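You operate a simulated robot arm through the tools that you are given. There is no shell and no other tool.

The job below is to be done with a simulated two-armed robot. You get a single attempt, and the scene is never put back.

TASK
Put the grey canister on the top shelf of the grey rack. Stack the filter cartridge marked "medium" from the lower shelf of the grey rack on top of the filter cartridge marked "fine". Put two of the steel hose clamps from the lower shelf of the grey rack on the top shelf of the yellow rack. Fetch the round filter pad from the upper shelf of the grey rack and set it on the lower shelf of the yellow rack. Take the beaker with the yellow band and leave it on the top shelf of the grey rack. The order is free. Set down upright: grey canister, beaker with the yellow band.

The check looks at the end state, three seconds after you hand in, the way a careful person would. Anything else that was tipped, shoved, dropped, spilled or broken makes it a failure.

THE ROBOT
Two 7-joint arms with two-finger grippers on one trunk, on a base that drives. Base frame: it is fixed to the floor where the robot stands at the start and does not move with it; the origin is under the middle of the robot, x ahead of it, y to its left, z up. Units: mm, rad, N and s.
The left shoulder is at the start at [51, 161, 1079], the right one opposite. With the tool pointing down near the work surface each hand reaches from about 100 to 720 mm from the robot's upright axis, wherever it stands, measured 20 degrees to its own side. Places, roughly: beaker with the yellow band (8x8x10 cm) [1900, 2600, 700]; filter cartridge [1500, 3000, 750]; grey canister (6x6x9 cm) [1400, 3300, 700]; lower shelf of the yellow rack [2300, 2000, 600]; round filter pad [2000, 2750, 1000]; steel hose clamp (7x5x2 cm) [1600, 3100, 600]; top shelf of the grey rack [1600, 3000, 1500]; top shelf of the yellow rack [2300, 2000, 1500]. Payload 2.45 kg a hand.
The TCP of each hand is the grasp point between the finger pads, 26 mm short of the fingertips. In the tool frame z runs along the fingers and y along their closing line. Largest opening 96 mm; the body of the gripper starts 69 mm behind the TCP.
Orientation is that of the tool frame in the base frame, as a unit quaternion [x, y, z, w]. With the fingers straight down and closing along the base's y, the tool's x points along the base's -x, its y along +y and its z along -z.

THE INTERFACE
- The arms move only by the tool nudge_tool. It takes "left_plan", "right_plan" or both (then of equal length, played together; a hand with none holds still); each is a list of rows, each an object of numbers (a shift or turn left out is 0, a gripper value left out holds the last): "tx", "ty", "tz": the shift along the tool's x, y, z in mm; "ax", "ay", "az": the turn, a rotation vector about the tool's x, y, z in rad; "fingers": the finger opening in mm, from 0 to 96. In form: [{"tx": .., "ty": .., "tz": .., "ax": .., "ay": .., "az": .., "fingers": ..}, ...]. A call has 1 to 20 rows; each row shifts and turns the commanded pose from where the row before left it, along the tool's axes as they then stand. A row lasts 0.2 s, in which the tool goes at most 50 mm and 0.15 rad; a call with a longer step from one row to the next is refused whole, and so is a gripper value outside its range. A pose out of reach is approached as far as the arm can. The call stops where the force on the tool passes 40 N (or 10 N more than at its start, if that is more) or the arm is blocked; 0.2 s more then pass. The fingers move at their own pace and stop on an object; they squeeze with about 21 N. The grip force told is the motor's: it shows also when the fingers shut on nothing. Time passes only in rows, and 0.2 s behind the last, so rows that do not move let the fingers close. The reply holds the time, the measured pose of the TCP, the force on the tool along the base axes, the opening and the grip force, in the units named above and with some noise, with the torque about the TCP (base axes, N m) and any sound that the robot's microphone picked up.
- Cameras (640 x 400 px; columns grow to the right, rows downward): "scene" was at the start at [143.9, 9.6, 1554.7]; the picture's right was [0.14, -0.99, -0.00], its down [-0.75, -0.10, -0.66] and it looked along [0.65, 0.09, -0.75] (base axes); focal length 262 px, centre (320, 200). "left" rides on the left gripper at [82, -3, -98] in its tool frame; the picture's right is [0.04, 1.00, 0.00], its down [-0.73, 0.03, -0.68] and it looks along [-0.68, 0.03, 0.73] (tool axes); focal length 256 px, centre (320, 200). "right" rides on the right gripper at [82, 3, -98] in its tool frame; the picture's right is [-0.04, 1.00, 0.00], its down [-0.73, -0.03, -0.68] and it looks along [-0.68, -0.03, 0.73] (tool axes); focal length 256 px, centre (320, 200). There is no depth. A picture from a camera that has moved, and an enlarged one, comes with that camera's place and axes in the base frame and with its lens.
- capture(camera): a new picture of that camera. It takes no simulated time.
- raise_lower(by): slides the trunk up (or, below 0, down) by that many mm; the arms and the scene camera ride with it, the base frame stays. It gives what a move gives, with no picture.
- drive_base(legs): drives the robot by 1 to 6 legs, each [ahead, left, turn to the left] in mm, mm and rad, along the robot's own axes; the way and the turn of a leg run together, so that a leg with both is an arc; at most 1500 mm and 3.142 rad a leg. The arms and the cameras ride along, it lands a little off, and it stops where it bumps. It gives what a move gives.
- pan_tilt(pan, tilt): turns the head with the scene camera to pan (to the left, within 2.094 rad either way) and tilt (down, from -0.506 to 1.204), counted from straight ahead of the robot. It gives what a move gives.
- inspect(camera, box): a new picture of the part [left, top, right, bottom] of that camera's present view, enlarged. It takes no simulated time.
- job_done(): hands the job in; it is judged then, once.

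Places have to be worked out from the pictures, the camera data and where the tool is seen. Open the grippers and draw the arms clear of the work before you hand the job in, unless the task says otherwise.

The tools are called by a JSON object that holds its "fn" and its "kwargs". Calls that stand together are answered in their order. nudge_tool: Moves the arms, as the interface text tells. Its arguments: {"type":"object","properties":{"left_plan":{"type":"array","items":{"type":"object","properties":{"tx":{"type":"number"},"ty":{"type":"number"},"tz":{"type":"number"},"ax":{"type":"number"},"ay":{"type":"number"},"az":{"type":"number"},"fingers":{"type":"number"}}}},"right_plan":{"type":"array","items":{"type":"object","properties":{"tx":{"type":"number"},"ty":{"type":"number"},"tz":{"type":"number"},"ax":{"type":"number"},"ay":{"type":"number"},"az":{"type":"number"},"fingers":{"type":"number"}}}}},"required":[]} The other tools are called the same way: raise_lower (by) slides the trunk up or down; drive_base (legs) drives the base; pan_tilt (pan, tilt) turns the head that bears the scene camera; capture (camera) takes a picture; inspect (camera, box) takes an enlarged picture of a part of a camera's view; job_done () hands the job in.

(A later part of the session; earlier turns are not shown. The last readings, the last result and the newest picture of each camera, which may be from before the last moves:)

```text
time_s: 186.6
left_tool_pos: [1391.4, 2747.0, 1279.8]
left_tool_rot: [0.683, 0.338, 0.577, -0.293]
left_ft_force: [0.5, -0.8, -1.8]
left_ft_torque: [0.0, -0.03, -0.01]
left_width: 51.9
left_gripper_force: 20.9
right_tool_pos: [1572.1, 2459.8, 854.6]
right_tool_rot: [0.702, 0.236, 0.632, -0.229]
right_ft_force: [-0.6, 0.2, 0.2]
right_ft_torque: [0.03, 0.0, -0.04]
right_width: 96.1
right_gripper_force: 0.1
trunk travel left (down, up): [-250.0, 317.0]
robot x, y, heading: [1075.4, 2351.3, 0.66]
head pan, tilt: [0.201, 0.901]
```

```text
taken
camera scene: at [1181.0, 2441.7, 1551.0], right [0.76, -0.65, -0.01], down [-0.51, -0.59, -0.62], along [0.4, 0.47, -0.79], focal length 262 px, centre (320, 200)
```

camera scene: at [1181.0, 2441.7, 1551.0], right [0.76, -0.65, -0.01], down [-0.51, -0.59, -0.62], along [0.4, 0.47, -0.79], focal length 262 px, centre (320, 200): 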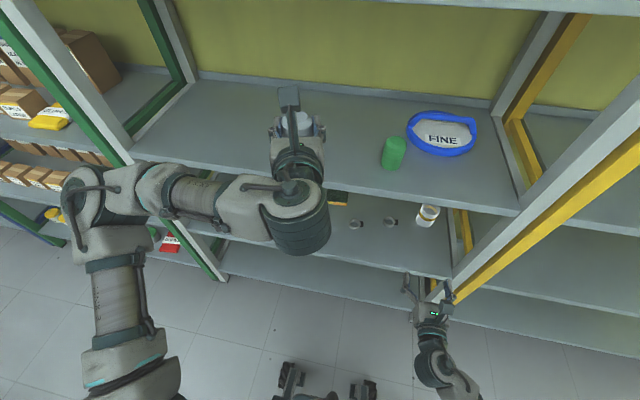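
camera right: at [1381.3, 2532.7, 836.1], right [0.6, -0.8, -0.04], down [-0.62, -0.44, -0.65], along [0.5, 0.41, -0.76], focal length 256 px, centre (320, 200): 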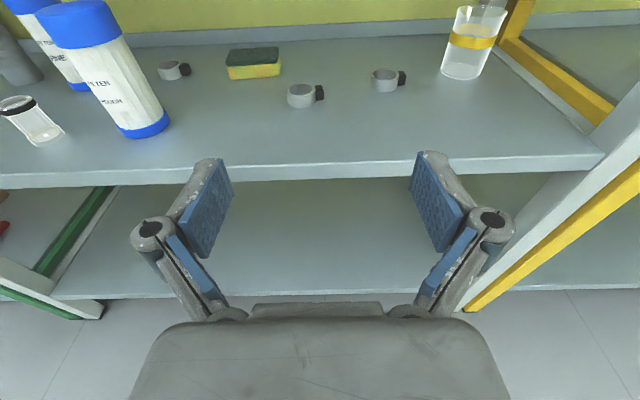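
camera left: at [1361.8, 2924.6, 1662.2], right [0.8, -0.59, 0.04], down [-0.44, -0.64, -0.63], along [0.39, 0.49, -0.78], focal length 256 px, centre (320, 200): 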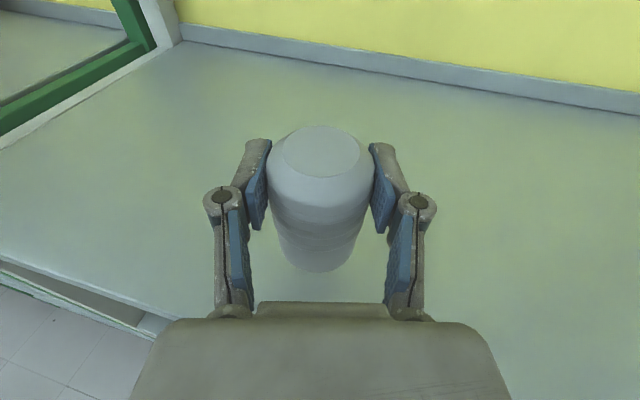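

{"fn": "nudge_tool", "kwargs": {"left_plan": [{}, {}, {}, {}, {}, {}, {}, {}, {}, {}, {}, {}, {}, {}, {}]}}

{"fn": "nudge_tool", "kwargs": {"left_plan": [{}, {}, {}]}}

{"fn": "nudge_tool", "kwargs": {"left_plan": [{}, {}, {}]}}

{"fn": "nudge_tool", "kwargs": {"left_plan": [{}, {}, {}]}}

```text
time_s: 189.8
left_tool_pos: [1390.3, 2750.8, 1278.8]
left_tool_rot: [0.683, 0.34, 0.576, -0.293]
left_ft_force: [-0.5, 0.1, -0.7]
left_ft_torque: [-0.01, -0.01, 0.01]
left_width: 51.8
left_gripper_force: 21.3
right_tool_pos: [1572.0, 2462.7, 855.9]
right_tool_rot: [0.701, 0.236, 0.633, -0.228]
right_ft_force: [-0.3, 0.8, 0.8]
right_ft_torque: [-0.03, -0.01, 0.02]
right_width: 96.1
right_gripper_force: 0.1
trunk travel left (down, up): [-250.0, 317.0]
robot x, y, heading: [1077.1, 2355.9, 0.655]
head pan, tilt: [0.201, 0.901]
```

```text
time_s: 190.6
left_tool_pos: [1389.4, 2748.3, 1279.1]
left_tool_rot: [0.683, 0.339, 0.577, -0.292]
left_ft_force: [0.3, -0.2, -0.8]
left_ft_torque: [-0.03, -0.02, 0.01]
left_width: 51.8
left_gripper_force: 20.9
right_tool_pos: [1571.1, 2462.4, 855.2]
right_tool_rot: [0.702, 0.236, 0.633, -0.227]
right_ft_force: [-0.1, -0.2, 0.5]
right_ft_torque: [0.01, 0.0, -0.01]
right_width: 96.1
right_gripper_force: 0.0
trunk travel left (down, up): [-250.0, 317.0]
robot x, y, heading: [1075.0, 2352.3, 0.658]
head pan, tilt: [0.201, 0.901]
```

```text
time_s: 191.4
left_tool_pos: [1388.4, 2749.3, 1279.1]
left_tool_rot: [0.683, 0.339, 0.577, -0.292]
left_ft_force: [-1.1, -0.3, -0.8]
left_ft_torque: [0.02, -0.01, 0.01]
left_width: 51.8
left_gripper_force: 20.8
right_tool_pos: [1570.6, 2462.8, 855.9]
right_tool_rot: [0.701, 0.236, 0.633, -0.228]
right_ft_force: [-0.1, 0.4, 0.2]
right_ft_torque: [-0.01, 0.0, -0.02]
right_width: 95.6
right_gripper_force: 0.1
trunk travel left (down, up): [-250.0, 317.0]
robot x, y, heading: [1074.7, 2351.8, 0.66]
head pan, tilt: [0.201, 0.901]
```

```text
time_s: 192.2
left_tool_pos: [1389.4, 2749.4, 1278.6]
left_tool_rot: [0.683, 0.338, 0.578, -0.291]
left_ft_force: [-0.3, -0.8, -0.9]
left_ft_torque: [0.0, 0.0, 0.02]
left_width: 51.8
left_gripper_force: 20.7
right_tool_pos: [1571.4, 2462.4, 856.0]
right_tool_rot: [0.702, 0.235, 0.633, -0.227]
right_ft_force: [0.0, 0.3, 0.1]
right_ft_torque: [-0.01, 0.03, 0.0]
right_width: 96.0
right_gripper_force: 0.1
trunk travel left (down, up): [-250.0, 317.0]
robot x, y, heading: [1071.8, 2352.3, 0.665]
head pan, tilt: [0.201, 0.901]
```

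The robot has settled: the canister is upright in the left hand, and the elbow is now about 200 mm inside the left post. I'll raise the trunk again (vertical only) and check for steadiness.

{"fn": "raise_lower", "kwargs": {"by": 285}}

{"fn": "nudge_tool", "kwargs": {"left_plan": [{}, {}, {}, {}]}}

{"fn": "nudge_tool", "kwargs": {"left_plan": [{}, {}, {}]}}

```text
time_s: 195.1
left_tool_pos: [1390.4, 2750.2, 1562.1]
left_tool_rot: [0.683, 0.34, 0.576, -0.293]
left_ft_force: [-0.2, -0.6, -1.8]
left_ft_torque: [0.02, -0.02, 0.0]
left_width: 51.6
left_gripper_force: 21.3
right_tool_pos: [1571.4, 2461.2, 1140.2]
right_tool_rot: [0.702, 0.236, 0.633, -0.227]
right_ft_force: [0.7, -0.6, -0.1]
right_ft_torque: [-0.01, -0.01, 0.02]
right_width: 95.9
right_gripper_force: 0.1
trunk travel left (down, up): [-535.0, 32.0]
robot x, y, heading: [1075.8, 2355.2, 0.662]
head pan, tilt: [0.201, 0.901]
```

```text
time_s: 196.1
left_tool_pos: [1390.1, 2750.2, 1563.7]
left_tool_rot: [0.682, 0.339, 0.577, -0.293]
left_ft_force: [-0.7, 0.1, -0.8]
left_ft_torque: [-0.03, 0.04, 0.0]
left_width: 51.8
left_gripper_force: 21.2
right_tool_pos: [1572.0, 2463.2, 1140.5]
right_tool_rot: [0.702, 0.236, 0.633, -0.227]
right_ft_force: [-0.6, 0.2, -0.3]
right_ft_torque: [0.01, 0.01, 0.01]
right_width: 96.1
right_gripper_force: 0.0
trunk travel left (down, up): [-535.0, 32.0]
robot x, y, heading: [1077.3, 2351.7, 0.656]
head pan, tilt: [0.201, 0.901]
```

```text
time_s: 196.9
left_tool_pos: [1389.1, 2751.1, 1564.0]
left_tool_rot: [0.683, 0.339, 0.577, -0.292]
left_ft_force: [0.0, 0.4, -1.3]
left_ft_torque: [0.01, 0.01, 0.0]
left_width: 51.5
left_gripper_force: 21.0
right_tool_pos: [1571.7, 2463.1, 1139.8]
right_tool_rot: [0.701, 0.235, 0.634, -0.227]
right_ft_force: [0.7, 0.1, 0.4]
right_ft_torque: [0.01, 0.03, 0.0]
right_width: 96.1
right_gripper_force: 0.0
trunk travel left (down, up): [-535.0, 32.0]
robot x, y, heading: [1076.9, 2351.9, 0.661]
head pan, tilt: [0.201, 0.901]
```

It's steady at height. I'll drive straight ahead 135 mm and check.

{"fn": "drive_base", "kwargs": {"legs": [[135, 0, 0]]}}

{"fn": "nudge_tool", "kwargs": {"left_plan": [{}, {}, {}]}}

{"fn": "capture", "kwargs": {"camera": "scene"}}

{"fn": "capture", "kwargs": {"camera": "left"}}

```text
time_s: 198.2
left_tool_pos: [1491.3, 2830.7, 1565.9]
left_tool_rot: [0.682, 0.34, 0.578, -0.293]
left_ft_force: [0.4, 0.2, 0.7]
left_ft_torque: [-0.02, -0.01, 0.0]
left_width: 51.6
left_gripper_force: 21.1
right_tool_pos: [1675.1, 2543.1, 1141.0]
right_tool_rot: [0.701, 0.237, 0.633, -0.229]
right_ft_force: [-1.0, 0.6, 0.3]
right_ft_torque: [-0.01, -0.03, 0.0]
right_width: 95.8
right_gripper_force: 0.0
trunk travel left (down, up): [-535.0, 32.0]
robot x, y, heading: [1180.0, 2437.0, 0.66]
head pan, tilt: [0.201, 0.901]
```

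```text
time_s: 199.0
left_tool_pos: [1494.9, 2832.4, 1563.6]
left_tool_rot: [0.683, 0.34, 0.576, -0.292]
left_ft_force: [0.3, 0.5, -1.0]
left_ft_torque: [0.01, -0.02, 0.02]
left_width: 51.4
left_gripper_force: 21.3
right_tool_pos: [1676.8, 2545.3, 1140.5]
right_tool_rot: [0.702, 0.237, 0.632, -0.228]
right_ft_force: [-0.4, 0.3, -0.6]
right_ft_torque: [0.0, -0.02, 0.0]
right_width: 95.8
right_gripper_force: 0.0
trunk travel left (down, up): [-535.0, 32.0]
robot x, y, heading: [1182.1, 2432.7, 0.661]
head pan, tilt: [0.201, 0.901]
```

```text
taken
camera scene: at [1220.5, 2481.6, 1837.1], right [0.76, -0.65, 0.0], down [-0.51, -0.6, -0.62], along [0.4, 0.47, -0.79], focal length 262 px, centre (320, 200)
```

scene: 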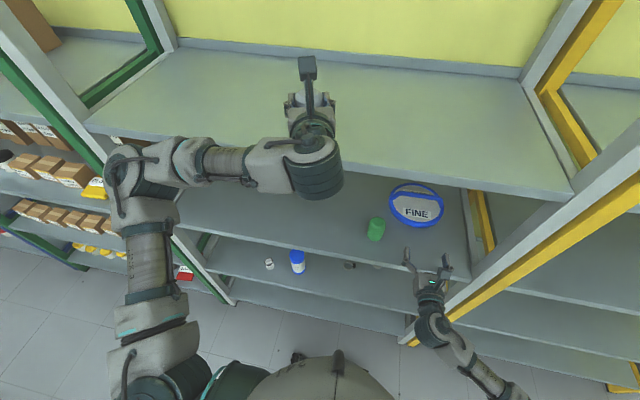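

```text
taken
camera left: at [1443.5, 2767.8, 1659.5], right [0.81, -0.59, 0.03], down [-0.45, -0.65, -0.61], along [0.38, 0.48, -0.79], focal length 256 px, centre (320, 200)
```

left: 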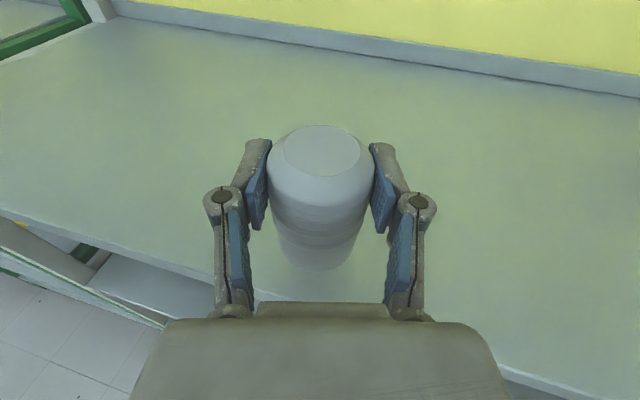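

Steady, with the canister over the shelf edge area. I'll extend the arm 80 mm deeper and then lower 28 mm.

{"fn": "nudge_tool", "kwargs": {"left_plan": [{"tx": 1.6, "ty": 2.7, "tz": 9.5}, {"tx": 1.6, "ty": 2.7, "tz": 9.5}, {"tx": 1.6, "ty": 2.7, "tz": 9.5}, {"tx": 1.6, "ty": 2.7, "tz": 9.5}, {"tx": 1.6, "ty": 2.7, "tz": 9.5}, {"tx": 1.6, "ty": 2.7, "tz": 9.5}, {"tx": 1.6, "ty": 2.7, "tz": 9.5}, {"tx": 1.6, "ty": 2.7, "tz": 9.5}, {}, {}]}}

{"fn": "nudge_tool", "kwargs": {"left_plan": [{"tx": -6.9, "tz": 1.15}, {"tx": -6.9, "tz": 1.15}, {"tx": -6.9, "tz": 1.15}, {"tx": -6.9, "tz": 1.15}, {}, {}]}}

{"fn": "capture", "kwargs": {"camera": "left"}}

```text
time_s: 201.2
left_tool_pos: [1555.5, 2881.3, 1566.4]
left_tool_rot: [0.683, 0.34, 0.576, -0.293]
left_ft_force: [0.1, 0.6, 0.1]
left_ft_torque: [-0.02, 0.01, 0.03]
left_width: 51.9
left_gripper_force: 21.1
right_tool_pos: [1675.8, 2543.9, 1140.8]
right_tool_rot: [0.701, 0.236, 0.633, -0.228]
right_ft_force: [-0.2, -1.1, -0.1]
right_ft_torque: [-0.03, 0.02, -0.04]
right_width: 96.1
right_gripper_force: 0.0
trunk travel left (down, up): [-535.0, 32.0]
robot x, y, heading: [1181.5, 2430.8, 0.661]
head pan, tilt: [0.201, 0.901]
```

```text
time_s: 202.6
left_tool_pos: [1557.6, 2881.8, 1536.4]
left_tool_rot: [0.683, 0.34, 0.577, -0.293]
left_ft_force: [0.1, 0.0, -0.4]
left_ft_torque: [0.01, -0.02, 0.04]
left_width: 51.7
left_gripper_force: 21.5
right_tool_pos: [1675.2, 2544.8, 1141.9]
right_tool_rot: [0.701, 0.236, 0.633, -0.228]
right_ft_force: [0.1, 1.0, -1.3]
right_ft_torque: [-0.01, -0.02, 0.01]
right_width: 96.2
right_gripper_force: 0.0
trunk travel left (down, up): [-535.0, 32.0]
robot x, y, heading: [1183.4, 2436.5, 0.664]
head pan, tilt: [0.201, 0.901]
```

```text
taken
camera left: at [1505.6, 2815.8, 1631.8], right [0.81, -0.59, 0.03], down [-0.45, -0.65, -0.61], along [0.38, 0.48, -0.79], focal length 256 px, centre (320, 200)
```

left: 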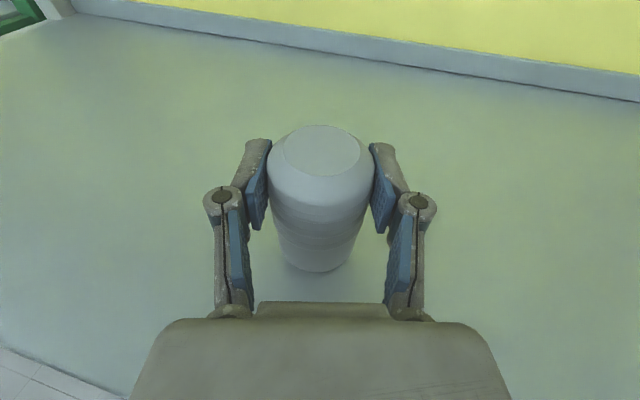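

The canister's base is about 10 mm above the shelf. I'll lower in small steps and watch for contact.

{"fn": "nudge_tool", "kwargs": {"left_plan": [{"tx": -2, "tz": 0.33}, {"tx": -2, "tz": 0.33}, {"tx": -2, "tz": 0.33}, {}]}}

{"fn": "nudge_tool", "kwargs": {"left_plan": [{"tx": -1.5, "tz": 0.25}, {"tx": -1.5, "tz": 0.25}, {}]}}

```text
time_s: 203.6
left_tool_pos: [1556.7, 2882.0, 1530.4]
left_tool_rot: [0.683, 0.34, 0.577, -0.293]
left_ft_force: [-0.2, 0.2, -1.6]
left_ft_torque: [-0.05, -0.02, -0.02]
left_width: 51.6
left_gripper_force: 20.6
right_tool_pos: [1677.1, 2543.7, 1141.3]
right_tool_rot: [0.701, 0.237, 0.633, -0.229]
right_ft_force: [-0.4, -0.5, -0.5]
right_ft_torque: [0.02, -0.02, 0.0]
right_width: 96.0
right_gripper_force: 0.1
trunk travel left (down, up): [-535.0, 32.0]
robot x, y, heading: [1178.9, 2438.0, 0.659]
head pan, tilt: [0.201, 0.901]
```

```text
time_s: 204.4
left_tool_pos: [1556.4, 2880.3, 1527.0]
left_tool_rot: [0.682, 0.34, 0.577, -0.293]
left_ft_force: [1.2, 0.8, 1.5]
left_ft_torque: [0.06, -0.1, -0.02]
left_width: 51.6
left_gripper_force: 21.2
right_tool_pos: [1676.0, 2544.8, 1141.1]
right_tool_rot: [0.701, 0.236, 0.633, -0.227]
right_ft_force: [0.2, -0.5, -0.4]
right_ft_torque: [0.0, 0.01, 0.0]
right_width: 95.8
right_gripper_force: 0.0
trunk travel left (down, up): [-535.0, 32.0]
robot x, y, heading: [1182.9, 2435.1, 0.664]
head pan, tilt: [0.201, 0.901]
```

Contact is just beginning (force up by about 2–3 N). One more small step to seat it.

{"fn": "nudge_tool", "kwargs": {"left_plan": [{"tx": -1.2, "tz": 0.2}, {}, {}]}}

```text
time_s: 205.2
left_tool_pos: [1555.3, 2880.2, 1527.6]
left_tool_rot: [0.681, 0.34, 0.579, -0.293]
left_ft_force: [4.0, 5.5, 16.5]
left_ft_torque: [0.31, -0.35, 0.01]
left_width: 51.8
left_gripper_force: 21.1
right_tool_pos: [1676.5, 2545.0, 1141.0]
right_tool_rot: [0.701, 0.236, 0.633, -0.228]
right_ft_force: [-0.1, 0.2, -0.2]
right_ft_torque: [0.0, -0.02, -0.01]
right_width: 95.9
right_gripper_force: 0.0
trunk travel left (down, up): [-535.0, 32.0]
robot x, y, heading: [1186.1, 2435.6, 0.661]
head pan, tilt: [0.201, 0.901]
```

The canister is seated on the shelf. I'll relieve the pressure slightly, open the fingers, and draw back.

{"fn": "nudge_tool", "kwargs": {"left_plan": [{"tx": 1.0, "tz": -0.16}, {}, {"fingers": 56}, {"fingers": 62}, {"fingers": 80}, {}, {}]}}

{"fn": "capture", "kwargs": {"camera": "left"}}

```text
time_s: 206.8
left_tool_pos: [1555.1, 2880.0, 1527.2]
left_tool_rot: [0.682, 0.34, 0.577, -0.293]
left_ft_force: [-0.4, -0.2, 0.0]
left_ft_torque: [-0.04, -0.01, -0.01]
left_width: 79.9
left_gripper_force: 0.1
right_tool_pos: [1676.8, 2544.2, 1141.0]
right_tool_rot: [0.702, 0.236, 0.633, -0.227]
right_ft_force: [0.2, 0.7, 0.1]
right_ft_torque: [0.01, 0.0, 0.03]
right_width: 96.0
right_gripper_force: 0.0
trunk travel left (down, up): [-535.0, 32.0]
robot x, y, heading: [1181.1, 2434.4, 0.663]
head pan, tilt: [0.201, 0.901]
```

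```text
taken
camera left: at [1504.7, 2814.6, 1622.4], right [0.81, -0.59, 0.03], down [-0.45, -0.65, -0.61], along [0.38, 0.48, -0.79], focal length 256 px, centre (320, 200)
```

left: 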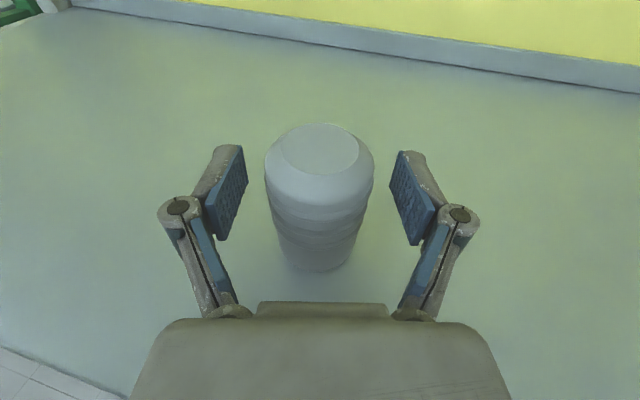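

The canister stands free and upright. I'll withdraw the hand straight back along its axis, then back the base off.

{"fn": "nudge_tool", "kwargs": {"left_plan": [{"tz": -12, "tx": -2}, {"tz": -12, "tx": -2}, {"tz": -12, "tx": -2}, {"tz": -12, "tx": -2}, {"tz": -12, "tx": -2}, {"tz": -12, "tx": -2}, {}]}}

{"fn": "drive_base", "kwargs": {"legs": [[-180, 0, 0]]}}

{"fn": "nudge_tool", "kwargs": {"left_plan": [{}, {}, {}]}}

{"fn": "pan_tilt", "kwargs": {"pan": 0.0, "tilt": 0.6}}

{"fn": "capture", "kwargs": {"camera": "scene"}}

```text
time_s: 208.4
left_tool_pos: [1512.8, 2821.4, 1527.0]
left_tool_rot: [0.682, 0.34, 0.577, -0.293]
left_ft_force: [1.5, 0.2, 1.0]
left_ft_torque: [-0.01, 0.01, 0.03]
left_width: 79.8
left_gripper_force: 0.1
right_tool_pos: [1676.1, 2543.7, 1140.4]
right_tool_rot: [0.702, 0.236, 0.632, -0.228]
right_ft_force: [-0.2, 0.2, 0.1]
right_ft_torque: [-0.02, 0.0, -0.02]
right_width: 95.7
right_gripper_force: 0.1
trunk travel left (down, up): [-535.0, 32.0]
robot x, y, heading: [1181.2, 2430.8, 0.66]
head pan, tilt: [0.201, 0.901]
```

```text
time_s: 209.9
left_tool_pos: [1375.4, 2714.0, 1525.9]
left_tool_rot: [0.684, 0.34, 0.576, -0.292]
left_ft_force: [-0.8, 0.1, 0.2]
left_ft_torque: [-0.01, -0.03, 0.01]
left_width: 80.0
left_gripper_force: 0.1
right_tool_pos: [1536.9, 2434.4, 1139.2]
right_tool_rot: [0.703, 0.236, 0.632, -0.227]
right_ft_force: [-0.4, 0.7, -0.2]
right_ft_torque: [-0.02, -0.02, 0.0]
right_width: 96.0
right_gripper_force: 0.1
trunk travel left (down, up): [-535.0, 32.0]
robot x, y, heading: [1041.0, 2325.5, 0.659]
head pan, tilt: [0.201, 0.901]
```

```text
time_s: 210.7
left_tool_pos: [1369.8, 2707.3, 1527.6]
left_tool_rot: [0.683, 0.339, 0.578, -0.292]
left_ft_force: [-0.9, 0.2, 0.0]
left_ft_torque: [-0.03, 0.03, -0.02]
left_width: 79.8
left_gripper_force: 0.0
right_tool_pos: [1532.8, 2431.6, 1142.4]
right_tool_rot: [0.7, 0.235, 0.634, -0.228]
right_ft_force: [-0.3, -0.1, -0.2]
right_ft_torque: [-0.02, -0.01, -0.02]
right_width: 95.7
right_gripper_force: 0.1
trunk travel left (down, up): [-535.0, 32.0]
robot x, y, heading: [1038.7, 2323.4, 0.661]
head pan, tilt: [0.201, 0.901]
```

```text
time_s: 211.5
left_tool_pos: [1368.6, 2707.1, 1528.9]
left_tool_rot: [0.682, 0.339, 0.578, -0.293]
left_ft_force: [-0.4, 0.6, -0.8]
left_ft_torque: [0.02, -0.01, 0.03]
left_width: 80.1
left_gripper_force: 0.1
right_tool_pos: [1532.6, 2431.1, 1142.4]
right_tool_rot: [0.7, 0.235, 0.634, -0.227]
right_ft_force: [0.3, -0.2, 0.9]
right_ft_torque: [0.01, -0.02, -0.01]
right_width: 96.1
right_gripper_force: 0.0
trunk travel left (down, up): [-535.0, 32.0]
robot x, y, heading: [1041.4, 2322.7, 0.659]
head pan, tilt: [0.0, 0.6]
```

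```text
taken
camera scene: at [1097.7, 2366.8, 1861.9], right [0.61, -0.79, 0.0], down [-0.45, -0.35, -0.82], along [0.65, 0.51, -0.57], focal length 262 px, centre (320, 200)
```

scene: 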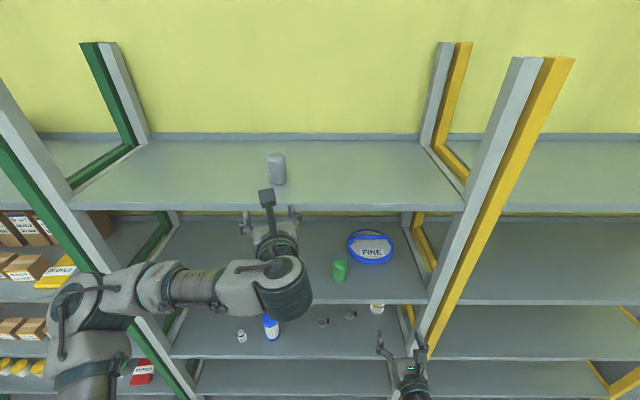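

The canister stands on the top shelf. Next is the beaker, again with the left hand (its elbow is on the free side). I'll lower the trunk, then the arm, in free space.

{"fn": "raise_lower", "kwargs": {"by": -385}}

{"fn": "nudge_tool", "kwargs": {"left_plan": [{"ax": -0.127, "az": 0.021}, {"ax": -0.127, "az": 0.021}, {"tx": -29.6, "tz": 5}, {"tx": -29.6, "tz": 5}, {"tx": -29.6, "tz": 5}, {"tx": -29.6, "tz": 5}, {"tx": -29.6, "tz": 5}, {"tx": -29.6, "tz": 5}, {"tx": -29.6, "tz": 5}, {"tx": -29.6, "tz": 5}, {}]}}

{"fn": "nudge_tool", "kwargs": {"left_plan": [{"tx": -29.6, "tz": 5}, {"tx": -29.6, "tz": 5}, {"tx": -29.6, "tz": 5}, {"tx": -29.6, "tz": 5}, {"tx": -29.6, "tz": 5}, {"tx": -29.6, "tz": 5}, {"tx": -10, "tz": 1.7}, {}]}}

{"fn": "pan_tilt", "kwargs": {"pan": 0.0, "tilt": 0.9}}

{"fn": "capture", "kwargs": {"camera": "scene"}}

```text
time_s: 215.2
left_tool_pos: [1369.4, 2708.4, 1143.9]
left_tool_rot: [0.682, 0.339, 0.578, -0.293]
left_ft_force: [0.3, -0.5, -0.2]
left_ft_torque: [-0.01, 0.01, 0.0]
left_width: 79.9
left_gripper_force: 0.0
right_tool_pos: [1532.2, 2431.7, 758.8]
right_tool_rot: [0.7, 0.235, 0.635, -0.227]
right_ft_force: [0.2, 0.8, 0.4]
right_ft_torque: [0.0, 0.01, 0.0]
right_width: 96.0
right_gripper_force: 0.0
trunk travel left (down, up): [-150.0, 417.0]
robot x, y, heading: [1041.1, 2321.2, 0.661]
head pan, tilt: [0.0, 0.6]
```

```text
time_s: 217.6
left_tool_pos: [1377.5, 2714.1, 903.2]
left_tool_rot: [0.72, 0.249, 0.61, -0.216]
left_ft_force: [-0.6, 0.5, -0.4]
left_ft_torque: [0.04, -0.02, 0.02]
left_width: 79.7
left_gripper_force: 0.1
left hand out of reach, approached as far as the arm can: row 7, 8
right_tool_pos: [1532.2, 2432.7, 757.3]
right_tool_rot: [0.701, 0.235, 0.633, -0.227]
right_ft_force: [-0.4, -0.4, 0.0]
right_ft_torque: [-0.04, -0.02, 0.03]
right_width: 96.2
right_gripper_force: 0.0
trunk travel left (down, up): [-150.0, 417.0]
robot x, y, heading: [1039.7, 2323.4, 0.659]
head pan, tilt: [0.0, 0.6]
```

```text
time_s: 219.4
left_tool_pos: [1376.2, 2713.8, 715.3]
left_tool_rot: [0.721, 0.249, 0.609, -0.216]
left_ft_force: [0.3, 0.2, 0.5]
left_ft_torque: [0.02, 0.05, 0.0]
left_width: 80.1
left_gripper_force: 0.0
right_tool_pos: [1531.8, 2432.6, 758.6]
right_tool_rot: [0.701, 0.236, 0.634, -0.228]
right_ft_force: [0.2, 0.3, 0.3]
right_ft_torque: [0.04, -0.01, 0.02]
right_width: 96.1
right_gripper_force: 0.0
trunk travel left (down, up): [-150.0, 417.0]
robot x, y, heading: [1040.0, 2321.5, 0.661]
head pan, tilt: [0.0, 0.6]
```

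```text
time_s: 220.2
left_tool_pos: [1376.0, 2714.0, 713.6]
left_tool_rot: [0.721, 0.25, 0.609, -0.217]
left_ft_force: [0.1, -0.5, 0.5]
left_ft_torque: [0.0, 0.0, 0.01]
left_width: 79.6
left_gripper_force: 0.0
right_tool_pos: [1532.2, 2431.3, 757.6]
right_tool_rot: [0.701, 0.236, 0.633, -0.228]
right_ft_force: [-0.3, 1.1, 0.4]
right_ft_torque: [0.0, -0.01, -0.01]
right_width: 96.1
right_gripper_force: 0.0
trunk travel left (down, up): [-150.0, 417.0]
robot x, y, heading: [1039.3, 2320.9, 0.66]
head pan, tilt: [0.0, 0.901]
```

```text
taken
camera scene: at [1222.2, 2464.4, 1441.5], right [0.61, -0.79, 0.0], down [-0.62, -0.48, -0.62], along [0.49, 0.38, -0.79], focal length 262 px, centre (320, 200)
```

scene: 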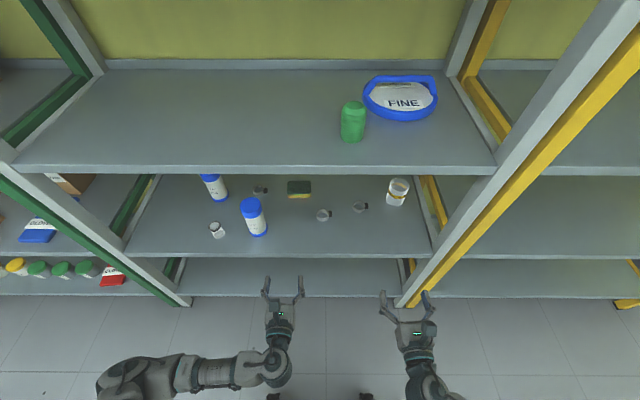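

I'll point the left hand slightly right (−15°) so it approaches the beaker from the free side, then shift the base 342 mm right in front of the rack and let it settle.

{"fn": "nudge_tool", "kwargs": {"left_plan": [{"ax": -0.128, "az": 0.0214, "fingers": 96}, {"ax": -0.128, "az": 0.0214}, {"tx": -16, "tz": 2.7}, {"tx": -16, "tz": 2.7}, {}]}}

{"fn": "drive_base", "kwargs": {"legs": [[0, -342, -0.006]]}}

{"fn": "nudge_tool", "kwargs": {"left_plan": [{}, {}, {}, {}, {}, {}, {}, {}, {}, {}]}}

{"fn": "drive_base", "kwargs": {"legs": [[160, 0, 0]]}}

{"fn": "capture", "kwargs": {"camera": "left"}}

{"fn": "capture", "kwargs": {"camera": "scene"}}

```text
time_s: 221.4
left_tool_pos: [1377.7, 2711.8, 680.4]
left_tool_rot: [0.747, 0.155, 0.632, -0.135]
left_ft_force: [0.8, 0.4, 0.2]
left_ft_torque: [-0.01, -0.01, 0.02]
left_width: 95.8
left_gripper_force: 0.1
right_tool_pos: [1531.3, 2433.2, 757.6]
right_tool_rot: [0.701, 0.235, 0.634, -0.227]
right_ft_force: [-0.3, -0.6, 0.2]
right_ft_torque: [0.01, 0.03, -0.01]
right_width: 95.8
right_gripper_force: 0.0
trunk travel left (down, up): [-150.0, 417.0]
robot x, y, heading: [1037.7, 2326.0, 0.657]
head pan, tilt: [0.0, 0.901]
```

```text
time_s: 223.6
left_tool_pos: [1587.6, 2441.1, 680.4]
left_tool_rot: [0.747, 0.151, 0.634, -0.13]
left_ft_force: [-0.8, 0.7, -0.1]
left_ft_torque: [-0.01, -0.02, -0.05]
left_width: 96.0
left_gripper_force: 0.0
right_tool_pos: [1737.1, 2159.5, 758.1]
right_tool_rot: [0.701, 0.233, 0.636, -0.222]
right_ft_force: [-0.1, 0.4, -0.4]
right_ft_torque: [0.02, 0.03, -0.02]
right_width: 96.0
right_gripper_force: 0.1
trunk travel left (down, up): [-150.0, 417.0]
robot x, y, heading: [1240.6, 2057.2, 0.651]
head pan, tilt: [0.0, 0.901]
```

```text
time_s: 225.8
left_tool_pos: [1587.7, 2437.9, 683.0]
left_tool_rot: [0.748, 0.148, 0.634, -0.131]
left_ft_force: [-0.3, 0.2, 0.4]
left_ft_torque: [0.0, -0.01, 0.02]
left_width: 96.0
left_gripper_force: 0.0
right_tool_pos: [1738.2, 2154.3, 759.0]
right_tool_rot: [0.701, 0.231, 0.636, -0.225]
right_ft_force: [0.1, 0.9, -1.1]
right_ft_torque: [-0.01, -0.03, 0.04]
right_width: 96.1
right_gripper_force: 0.0
trunk travel left (down, up): [-150.0, 417.0]
robot x, y, heading: [1247.3, 2055.7, 0.649]
head pan, tilt: [0.0, 0.901]
```

```text
time_s: 227.2
left_tool_pos: [1712.5, 2535.3, 681.8]
left_tool_rot: [0.748, 0.15, 0.633, -0.132]
left_ft_force: [0.6, 0.8, -0.3]
left_ft_torque: [-0.01, -0.02, 0.01]
left_width: 96.0
left_gripper_force: 0.1
right_tool_pos: [1865.8, 2252.9, 757.8]
right_tool_rot: [0.701, 0.232, 0.636, -0.225]
right_ft_force: [0.6, -0.9, -0.4]
right_ft_torque: [0.03, -0.02, -0.02]
right_width: 96.0
right_gripper_force: 0.0
trunk travel left (down, up): [-150.0, 417.0]
robot x, y, heading: [1371.7, 2150.4, 0.651]
head pan, tilt: [0.0, 0.901]
```

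```text
taken
camera left: at [1636.2, 2504.5, 777.8], right [0.4, -0.92, 0.03], down [-0.72, -0.33, -0.61], along [0.57, 0.22, -0.79], focal length 256 px, centre (320, 200)
```

left: 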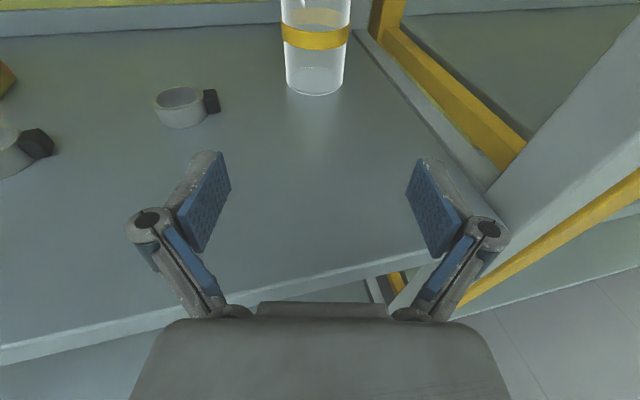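

```text
taken
camera scene: at [1557.1, 2290.4, 1441.2], right [0.61, -0.8, 0.0], down [-0.63, -0.48, -0.62], along [0.49, 0.37, -0.79], focal length 262 px, centre (320, 200)
```

scene: 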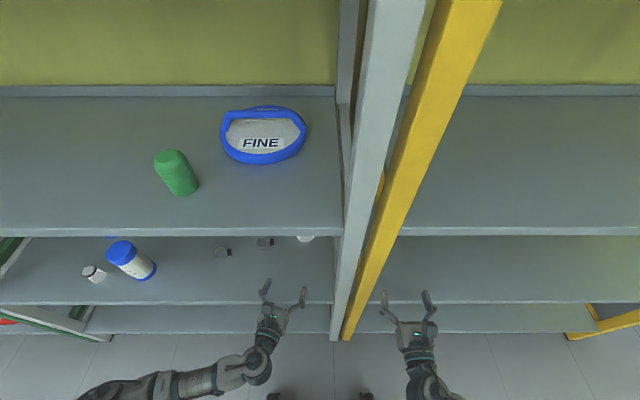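

The beaker is empty and almost straight ahead of the left tool: 220 mm forward. Driving in would bring the right hand close to the yellow post, so I'll close its fingers and move it 70 mm right first.

{"fn": "nudge_tool", "kwargs": {"right_plan": [{"ty": 18, "fingers": 30}, {"ty": 18}, {"ty": 18}, {"ty": 16}, {}, {}]}}

{"fn": "drive_base", "kwargs": {"legs": [[118, 0, 0.003]]}}

{"fn": "nudge_tool", "kwargs": {"left_plan": [{}, {}]}}

{"fn": "capture", "kwargs": {"camera": "left"}}

{"fn": "capture", "kwargs": {"camera": "scene"}}

```text
time_s: 228.6
left_tool_pos: [1711.9, 2532.3, 683.7]
left_tool_rot: [0.747, 0.15, 0.634, -0.134]
left_ft_force: [-0.5, -0.3, 0.2]
left_ft_torque: [-0.01, 0.0, -0.01]
left_width: 96.2
left_gripper_force: 0.0
right_tool_pos: [1906.8, 2196.8, 758.8]
right_tool_rot: [0.7, 0.231, 0.637, -0.225]
right_ft_force: [-0.6, 0.6, -0.2]
right_ft_torque: [-0.02, 0.01, -0.02]
right_width: 30.1
right_gripper_force: 0.1
trunk travel left (down, up): [-150.0, 417.0]
robot x, y, heading: [1373.7, 2147.7, 0.65]
head pan, tilt: [0.0, 0.901]
```

```text
time_s: 229.9
left_tool_pos: [1804.8, 2605.8, 683.1]
left_tool_rot: [0.746, 0.152, 0.634, -0.135]
left_ft_force: [0.7, -0.7, -0.6]
left_ft_torque: [-0.01, 0.0, -0.04]
left_width: 95.9
left_gripper_force: 0.1
right_tool_pos: [2001.3, 2269.6, 757.2]
right_tool_rot: [0.701, 0.233, 0.635, -0.227]
right_ft_force: [0.6, 0.2, 0.4]
right_ft_torque: [0.01, -0.03, 0.01]
right_width: 29.7
right_gripper_force: 0.2
trunk travel left (down, up): [-150.0, 417.0]
robot x, y, heading: [1468.7, 2221.0, 0.654]
head pan, tilt: [0.0, 0.901]
```

```text
time_s: 230.5
left_tool_pos: [1802.3, 2605.1, 685.5]
left_tool_rot: [0.746, 0.15, 0.635, -0.135]
left_ft_force: [-0.1, -0.7, -0.1]
left_ft_torque: [-0.01, 0.0, 0.02]
left_width: 95.9
left_gripper_force: 0.0
right_tool_pos: [1999.4, 2269.3, 759.3]
right_tool_rot: [0.699, 0.233, 0.637, -0.227]
right_ft_force: [0.3, 0.2, 0.6]
right_ft_torque: [-0.02, 0.0, 0.02]
right_width: 30.0
right_gripper_force: 0.0
trunk travel left (down, up): [-150.0, 417.0]
robot x, y, heading: [1464.8, 2219.7, 0.653]
head pan, tilt: [0.0, 0.901]
```

```text
taken
camera left: at [1725.5, 2574.0, 780.8], right [0.4, -0.92, 0.03], down [-0.71, -0.33, -0.62], along [0.57, 0.23, -0.79], focal length 256 px, centre (320, 200)
```

left: 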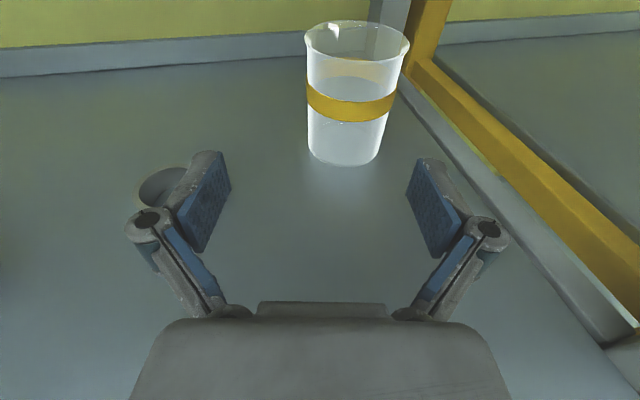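

```text
taken
camera scene: at [1649.6, 2361.0, 1441.5], right [0.61, -0.79, 0.0], down [-0.62, -0.48, -0.62], along [0.49, 0.38, -0.79], focal length 262 px, centre (320, 200)
```

scene: 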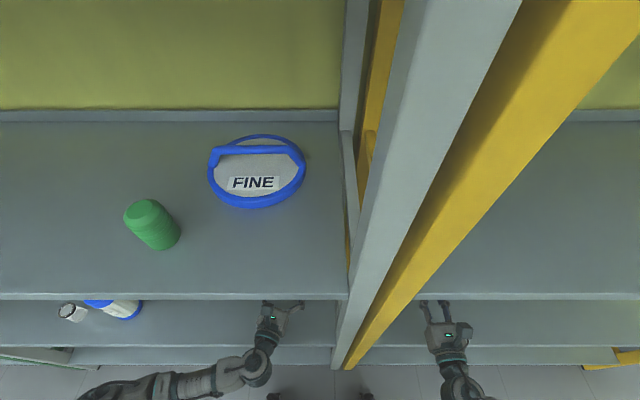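

The beaker is now 109 mm ahead and 26 mm right. I'll line up and advance slowly with the fingers fully open.

{"fn": "nudge_tool", "kwargs": {"left_plan": [{"ty": 13.2}, {"ty": 13.2}, {"tz": 12, "tx": 1.9}, {"tz": 12, "tx": 1.9}, {"tz": 12, "tx": 1.9}, {"tz": 12, "tx": 1.9}, {"tz": 12, "tx": 1.9}, {}]}}

{"fn": "capture", "kwargs": {"camera": "left"}}

```text
time_s: 232.3
left_tool_pos: [1869.8, 2605.2, 684.8]
left_tool_rot: [0.746, 0.15, 0.635, -0.135]
left_ft_force: [0.2, -0.6, -0.4]
left_ft_torque: [0.01, 0.0, 0.01]
left_width: 96.0
left_gripper_force: 0.0
right_tool_pos: [1999.2, 2267.2, 759.2]
right_tool_rot: [0.699, 0.232, 0.637, -0.227]
right_ft_force: [0.2, 0.1, -0.2]
right_ft_torque: [0.01, 0.01, 0.0]
right_width: 30.0
right_gripper_force: 0.0
trunk travel left (down, up): [-150.0, 417.0]
robot x, y, heading: [1468.6, 2223.2, 0.652]
head pan, tilt: [0.0, 0.901]
```

```text
taken
camera left: at [1791.7, 2573.0, 780.7], right [0.4, -0.92, 0.03], down [-0.71, -0.33, -0.62], along [0.58, 0.23, -0.79], focal length 256 px, centre (320, 200)
```

left: 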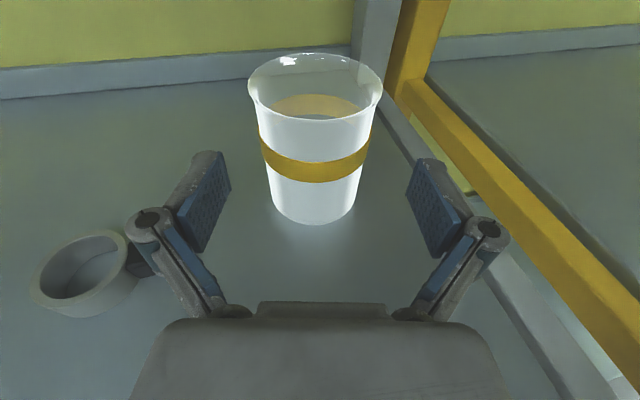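

The beaker is 49 mm ahead and centred within about 1 mm. I'll advance the last 47 mm.

{"fn": "nudge_tool", "kwargs": {"left_plan": [{"ty": -1, "tz": 9.3, "tx": 1.5}, {"tz": 9.3, "tx": 1.5}, {"tz": 9.3, "tx": 1.5}, {"tz": 9.3, "tx": 1.5}, {"tz": 9.3, "tx": 1.5}, {}]}}

{"fn": "capture", "kwargs": {"camera": "left"}}

```text
time_s: 233.7
left_tool_pos: [1911.5, 2624.0, 685.0]
left_tool_rot: [0.746, 0.149, 0.635, -0.134]
left_ft_force: [-0.1, -0.1, 0.6]
left_ft_torque: [-0.01, -0.05, -0.02]
left_width: 96.1
left_gripper_force: 0.1
right_tool_pos: [1999.2, 2269.1, 760.4]
right_tool_rot: [0.699, 0.233, 0.636, -0.227]
right_ft_force: [-0.1, -0.6, 0.1]
right_ft_torque: [-0.02, -0.01, 0.0]
right_width: 30.1
right_gripper_force: 0.0
trunk travel left (down, up): [-150.0, 417.0]
robot x, y, heading: [1468.4, 2224.3, 0.657]
head pan, tilt: [0.0, 0.901]
```

```text
taken
camera left: at [1834.4, 2592.2, 780.7], right [0.4, -0.92, 0.03], down [-0.71, -0.33, -0.62], along [0.57, 0.23, -0.79], focal length 256 px, centre (320, 200)
```

left: 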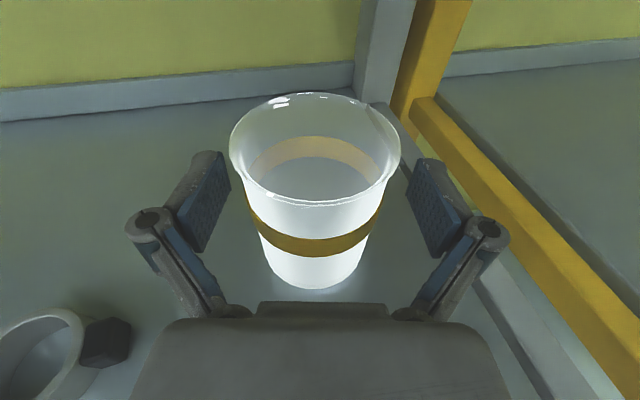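

Centred around the beaker. It may hold clear liquid, so I'll treat it gently. Closing now.

{"fn": "nudge_tool", "kwargs": {"left_plan": [{"fingers": 84}, {"fingers": 76}, {"fingers": 50}, {}, {}]}}

{"fn": "capture", "kwargs": {"camera": "left"}}

```text
time_s: 234.9
left_tool_pos: [1912.4, 2621.9, 685.1]
left_tool_rot: [0.746, 0.149, 0.635, -0.134]
left_ft_force: [0.0, -0.6, 0.7]
left_ft_torque: [-0.03, 0.0, 0.0]
left_width: 68.5
left_gripper_force: 21.3
right_tool_pos: [1999.6, 2268.9, 759.4]
right_tool_rot: [0.699, 0.232, 0.637, -0.227]
right_ft_force: [0.1, 0.5, -0.5]
right_ft_torque: [-0.04, 0.02, 0.01]
right_width: 30.2
right_gripper_force: 0.1
trunk travel left (down, up): [-150.0, 417.0]
robot x, y, heading: [1467.3, 2226.3, 0.658]
head pan, tilt: [0.0, 0.901]
```

```text
taken
camera left: at [1834.3, 2592.0, 780.7], right [0.4, -0.92, 0.03], down [-0.71, -0.33, -0.62], along [0.58, 0.23, -0.79], focal length 256 px, centre (320, 200)
```

left: 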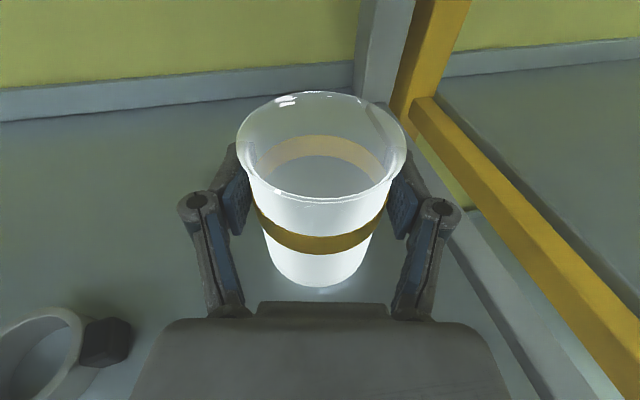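

Gripped at 68.5 mm. I'll lift it slowly by 60 mm.

{"fn": "nudge_tool", "kwargs": {"left_plan": [{"tx": 4, "tz": -0.64}, {"tx": 6, "tz": -0.96}, {"tx": 7, "tz": -1.1}, {"tx": 7, "tz": -1.1}, {"tx": 7, "tz": -1.1}, {"tx": 7, "tz": -1.1}, {"tx": 7, "tz": -1.1}, {"tx": 6, "tz": -0.96}, {"tx": 5, "tz": -0.8}, {"tx": 3, "tz": -0.5}, {}]}}

{"fn": "capture", "kwargs": {"camera": "left"}}

```text
time_s: 237.3
left_tool_pos: [1913.0, 2623.5, 744.7]
left_tool_rot: [0.746, 0.15, 0.635, -0.135]
left_ft_force: [-0.1, 0.8, -0.1]
left_ft_torque: [0.0, 0.0, -0.01]
left_width: 68.7
left_gripper_force: 21.3
right_tool_pos: [1999.4, 2269.8, 760.9]
right_tool_rot: [0.699, 0.232, 0.637, -0.227]
right_ft_force: [0.2, 0.8, -0.8]
right_ft_torque: [-0.01, -0.01, -0.01]
right_width: 30.0
right_gripper_force: 0.1
trunk travel left (down, up): [-150.0, 417.0]
robot x, y, heading: [1465.5, 2222.1, 0.656]
head pan, tilt: [0.0, 0.901]
```

```text
taken
camera left: at [1835.1, 2592.9, 840.3], right [0.4, -0.92, 0.03], down [-0.71, -0.33, -0.62], along [0.57, 0.23, -0.79], focal length 256 px, centre (320, 200)
```

left: 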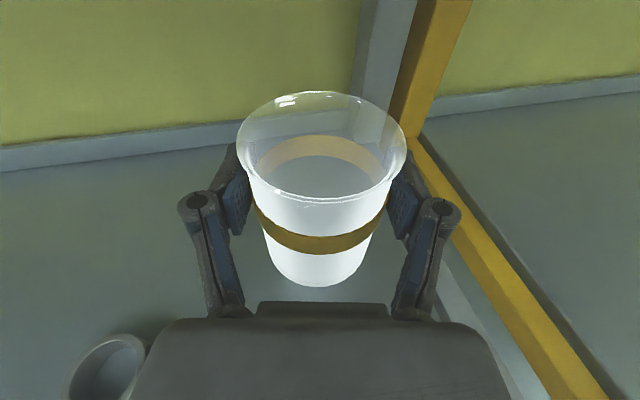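

The beaker is held upright. I'll back straight out of the rack.

{"fn": "drive_base", "kwargs": {"legs": [[-370, 0, 0]]}}

{"fn": "nudge_tool", "kwargs": {"left_plan": [{}, {}, {}, {}]}}

{"fn": "capture", "kwargs": {"camera": "left"}}

{"fn": "capture", "kwargs": {"camera": "scene"}}

```text
time_s: 239.6
left_tool_pos: [1627.5, 2402.9, 745.6]
left_tool_rot: [0.746, 0.149, 0.635, -0.133]
left_ft_force: [0.0, -0.7, -0.2]
left_ft_torque: [0.0, 0.04, 0.05]
left_width: 68.6
left_gripper_force: 21.0
right_tool_pos: [1711.9, 2046.9, 760.4]
right_tool_rot: [0.699, 0.231, 0.638, -0.226]
right_ft_force: [-0.3, -0.3, 0.6]
right_ft_torque: [0.02, 0.0, 0.0]
right_width: 30.0
right_gripper_force: 0.0
trunk travel left (down, up): [-150.0, 417.0]
robot x, y, heading: [1180.5, 2003.8, 0.65]
head pan, tilt: [0.0, 0.901]
```

```text
time_s: 240.6
left_tool_pos: [1626.5, 2402.4, 746.2]
left_tool_rot: [0.745, 0.148, 0.636, -0.133]
left_ft_force: [-1.0, -0.1, -1.4]
left_ft_torque: [-0.01, -0.04, -0.01]
left_width: 68.6
left_gripper_force: 21.3
right_tool_pos: [1710.7, 2045.9, 762.7]
right_tool_rot: [0.699, 0.231, 0.638, -0.226]
right_ft_force: [0.2, 0.1, 0.7]
right_ft_torque: [0.02, 0.05, 0.0]
right_width: 30.0
right_gripper_force: 0.1
trunk travel left (down, up): [-150.0, 417.0]
robot x, y, heading: [1180.4, 2006.4, 0.646]
head pan, tilt: [0.0, 0.901]
```

```text
taken
camera left: at [1548.1, 2371.2, 842.1], right [0.4, -0.92, 0.03], down [-0.71, -0.33, -0.62], along [0.58, 0.22, -0.78], focal length 256 px, centre (320, 200)
```

left: 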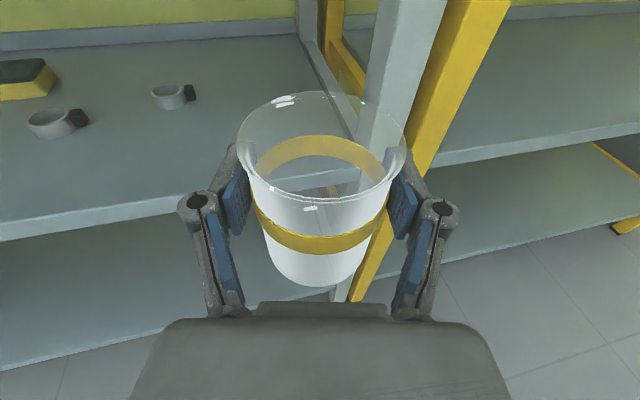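

```text
taken
camera scene: at [1364.9, 2141.7, 1441.3], right [0.6, -0.8, 0.0], down [-0.63, -0.47, -0.62], along [0.49, 0.37, -0.79], focal length 262 px, centre (320, 200)
```

scene: 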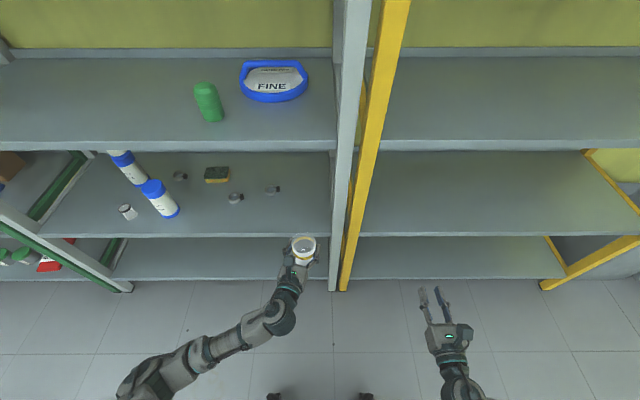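

The beaker is fine. With the trunk still low I'll shift left 200 mm and let it settle, so that only straight driving is needed later at height.

{"fn": "drive_base", "kwargs": {"legs": [[0, 200, 0.006]]}}

{"fn": "nudge_tool", "kwargs": {"left_plan": [{}, {}, {}, {}, {}, {}, {}, {}, {}, {}, {}, {}, {}, {}, {}]}}

{"fn": "raise_lower", "kwargs": {"by": 385}}

{"fn": "nudge_tool", "kwargs": {"left_plan": [{}, {}, {}]}}

```text
time_s: 242.2
left_tool_pos: [1504.8, 2561.8, 747.4]
left_tool_rot: [0.746, 0.149, 0.635, -0.135]
left_ft_force: [0.8, -0.2, -0.4]
left_ft_torque: [-0.01, 0.01, 0.02]
left_width: 68.6
left_gripper_force: 21.2
right_tool_pos: [1591.1, 2206.2, 760.0]
right_tool_rot: [0.698, 0.231, 0.638, -0.227]
right_ft_force: [-0.2, -1.1, -1.0]
right_ft_torque: [0.02, 0.04, 0.0]
right_width: 30.0
right_gripper_force: 0.1
trunk travel left (down, up): [-150.0, 417.0]
robot x, y, heading: [1057.2, 2160.1, 0.655]
head pan, tilt: [0.0, 0.901]
```

```text
time_s: 245.4
left_tool_pos: [1502.1, 2561.9, 748.7]
left_tool_rot: [0.744, 0.151, 0.636, -0.136]
left_ft_force: [0.0, 0.3, -1.2]
left_ft_torque: [0.02, 0.0, 0.02]
left_width: 68.6
left_gripper_force: 20.7
right_tool_pos: [1588.7, 2205.8, 764.0]
right_tool_rot: [0.697, 0.231, 0.639, -0.227]
right_ft_force: [0.7, 0.3, -0.7]
right_ft_torque: [0.02, -0.03, 0.03]
right_width: 30.0
right_gripper_force: 0.1
trunk travel left (down, up): [-150.0, 417.0]
robot x, y, heading: [1057.0, 2159.7, 0.657]
head pan, tilt: [0.0, 0.901]
```

```text
time_s: 249.1
left_tool_pos: [1501.8, 2561.0, 1133.6]
left_tool_rot: [0.744, 0.15, 0.637, -0.135]
left_ft_force: [-0.2, 0.0, -1.1]
left_ft_torque: [0.02, -0.01, 0.0]
left_width: 68.4
left_gripper_force: 21.3
right_tool_pos: [1588.5, 2206.4, 1148.1]
right_tool_rot: [0.697, 0.232, 0.639, -0.228]
right_ft_force: [-0.4, -0.8, 0.5]
right_ft_torque: [0.02, 0.03, -0.04]
right_width: 30.0
right_gripper_force: 0.0
trunk travel left (down, up): [-535.0, 32.0]
robot x, y, heading: [1056.8, 2162.0, 0.653]
head pan, tilt: [0.0, 0.901]
```

```text
time_s: 249.9
left_tool_pos: [1502.2, 2560.3, 1133.3]
left_tool_rot: [0.744, 0.149, 0.637, -0.135]
left_ft_force: [0.7, 0.8, -1.5]
left_ft_torque: [-0.03, 0.0, -0.01]
left_width: 68.8
left_gripper_force: 20.7
right_tool_pos: [1589.8, 2207.1, 1146.7]
right_tool_rot: [0.697, 0.232, 0.639, -0.228]
right_ft_force: [-0.1, 0.3, 0.4]
right_ft_torque: [0.02, 0.0, 0.01]
right_width: 30.1
right_gripper_force: 0.0
trunk travel left (down, up): [-535.0, 32.0]
robot x, y, heading: [1061.2, 2161.4, 0.652]
head pan, tilt: [0.0, 0.901]
```

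Steady at height. I'll raise the arm with the beaker gradually while pulling it back a little.

{"fn": "nudge_tool", "kwargs": {"left_plan": [{"tx": 8, "ty": -0.4, "tz": -3.3}, {"tx": 16, "ty": -0.8, "tz": -6.6}, {"tx": 22.3, "ty": -1.1, "tz": -9.15}, {"tx": 22.3, "ty": -1.1, "tz": -9.15}, {"tx": 22.3, "ty": -1.1, "tz": -9.15}, {"tx": 22.3, "ty": -1.1, "tz": -9.15}, {"tx": 22.3, "ty": -1.1, "tz": -9.15}, {"tx": 22.3, "ty": -1.1, "tz": -9.15}, {"tx": 22.3, "ty": -1.1, "tz": -9.15}, {"tx": 16, "ty": -0.8, "tz": -6.6}, {"tx": 8, "ty": -0.4, "tz": -3.3}, {}]}}

{"fn": "nudge_tool", "kwargs": {"left_plan": [{"tx": 8, "ty": -0.4, "tz": -3.3}, {"tx": 16, "ty": -0.8, "tz": -6.6}, {"tx": 22.3, "ty": -1.1, "tz": -9.15}, {"tx": 22.3, "ty": -1.1, "tz": -9.15}, {"tx": 22.3, "ty": -1.1, "tz": -9.15}, {"tx": 22.3, "ty": -1.1, "tz": -9.15}, {"tx": 22.3, "ty": -1.1, "tz": -9.15}, {"tx": 22.3, "ty": -1.1, "tz": -9.15}, {"tx": 22.3, "ty": -1.1, "tz": -9.15}, {"tx": 14, "ty": -0.7, "tz": -5.8}, {"tx": 6, "ty": -0.3, "tz": -2.5}, {}]}}

{"fn": "nudge_tool", "kwargs": {"left_plan": [{}, {}, {}]}}

{"fn": "capture", "kwargs": {"camera": "scene"}}

```text
time_s: 252.5
left_tool_pos: [1451.2, 2547.6, 1348.0]
left_tool_rot: [0.744, 0.15, 0.636, -0.136]
left_ft_force: [0.5, -0.1, -0.7]
left_ft_torque: [-0.04, 0.03, 0.0]
left_width: 68.4
left_gripper_force: 21.0
right_tool_pos: [1590.4, 2207.1, 1148.4]
right_tool_rot: [0.697, 0.232, 0.639, -0.228]
right_ft_force: [1.4, -0.5, 0.3]
right_ft_torque: [0.0, 0.0, -0.01]
right_width: 30.0
right_gripper_force: 0.1
trunk travel left (down, up): [-535.0, 32.0]
robot x, y, heading: [1058.5, 2160.6, 0.655]
head pan, tilt: [0.0, 0.901]
```

```text
time_s: 255.1
left_tool_pos: [1400.7, 2535.4, 1559.4]
left_tool_rot: [0.744, 0.15, 0.636, -0.135]
left_ft_force: [0.3, 0.0, -1.2]
left_ft_torque: [0.01, -0.02, -0.01]
left_width: 68.7
left_gripper_force: 20.7
right_tool_pos: [1589.5, 2206.8, 1147.4]
right_tool_rot: [0.697, 0.231, 0.639, -0.227]
right_ft_force: [-0.6, 0.0, -0.3]
right_ft_torque: [0.02, -0.01, -0.02]
right_width: 29.9
right_gripper_force: 0.1
trunk travel left (down, up): [-535.0, 32.0]
robot x, y, heading: [1059.2, 2160.8, 0.659]
head pan, tilt: [0.0, 0.901]
```

```text
time_s: 255.9
left_tool_pos: [1401.4, 2534.8, 1559.4]
left_tool_rot: [0.745, 0.15, 0.636, -0.135]
left_ft_force: [-0.1, -0.8, -0.9]
left_ft_torque: [0.01, 0.01, 0.03]
left_width: 68.5
left_gripper_force: 20.9
right_tool_pos: [1590.3, 2206.0, 1147.9]
right_tool_rot: [0.697, 0.232, 0.639, -0.228]
right_ft_force: [-0.3, -0.9, -0.8]
right_ft_torque: [0.01, -0.03, -0.01]
right_width: 29.8
right_gripper_force: 0.1
trunk travel left (down, up): [-535.0, 32.0]
robot x, y, heading: [1059.7, 2162.8, 0.657]
head pan, tilt: [0.0, 0.901]
```

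```text
taken
camera scene: at [1108.2, 2196.4, 1837.1], right [0.61, -0.79, 0.0], down [-0.62, -0.48, -0.62], along [0.49, 0.38, -0.79], focal length 262 px, centre (320, 200)
```

scene: 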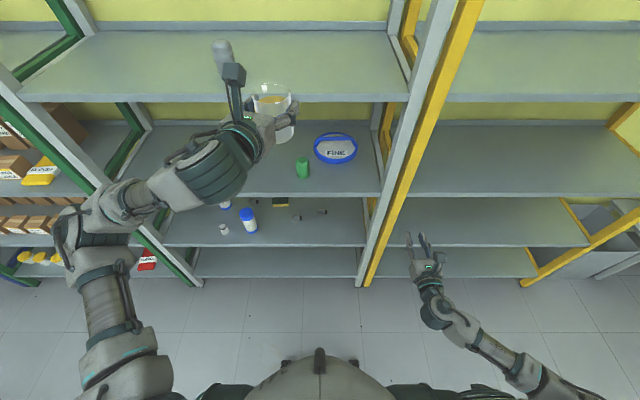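

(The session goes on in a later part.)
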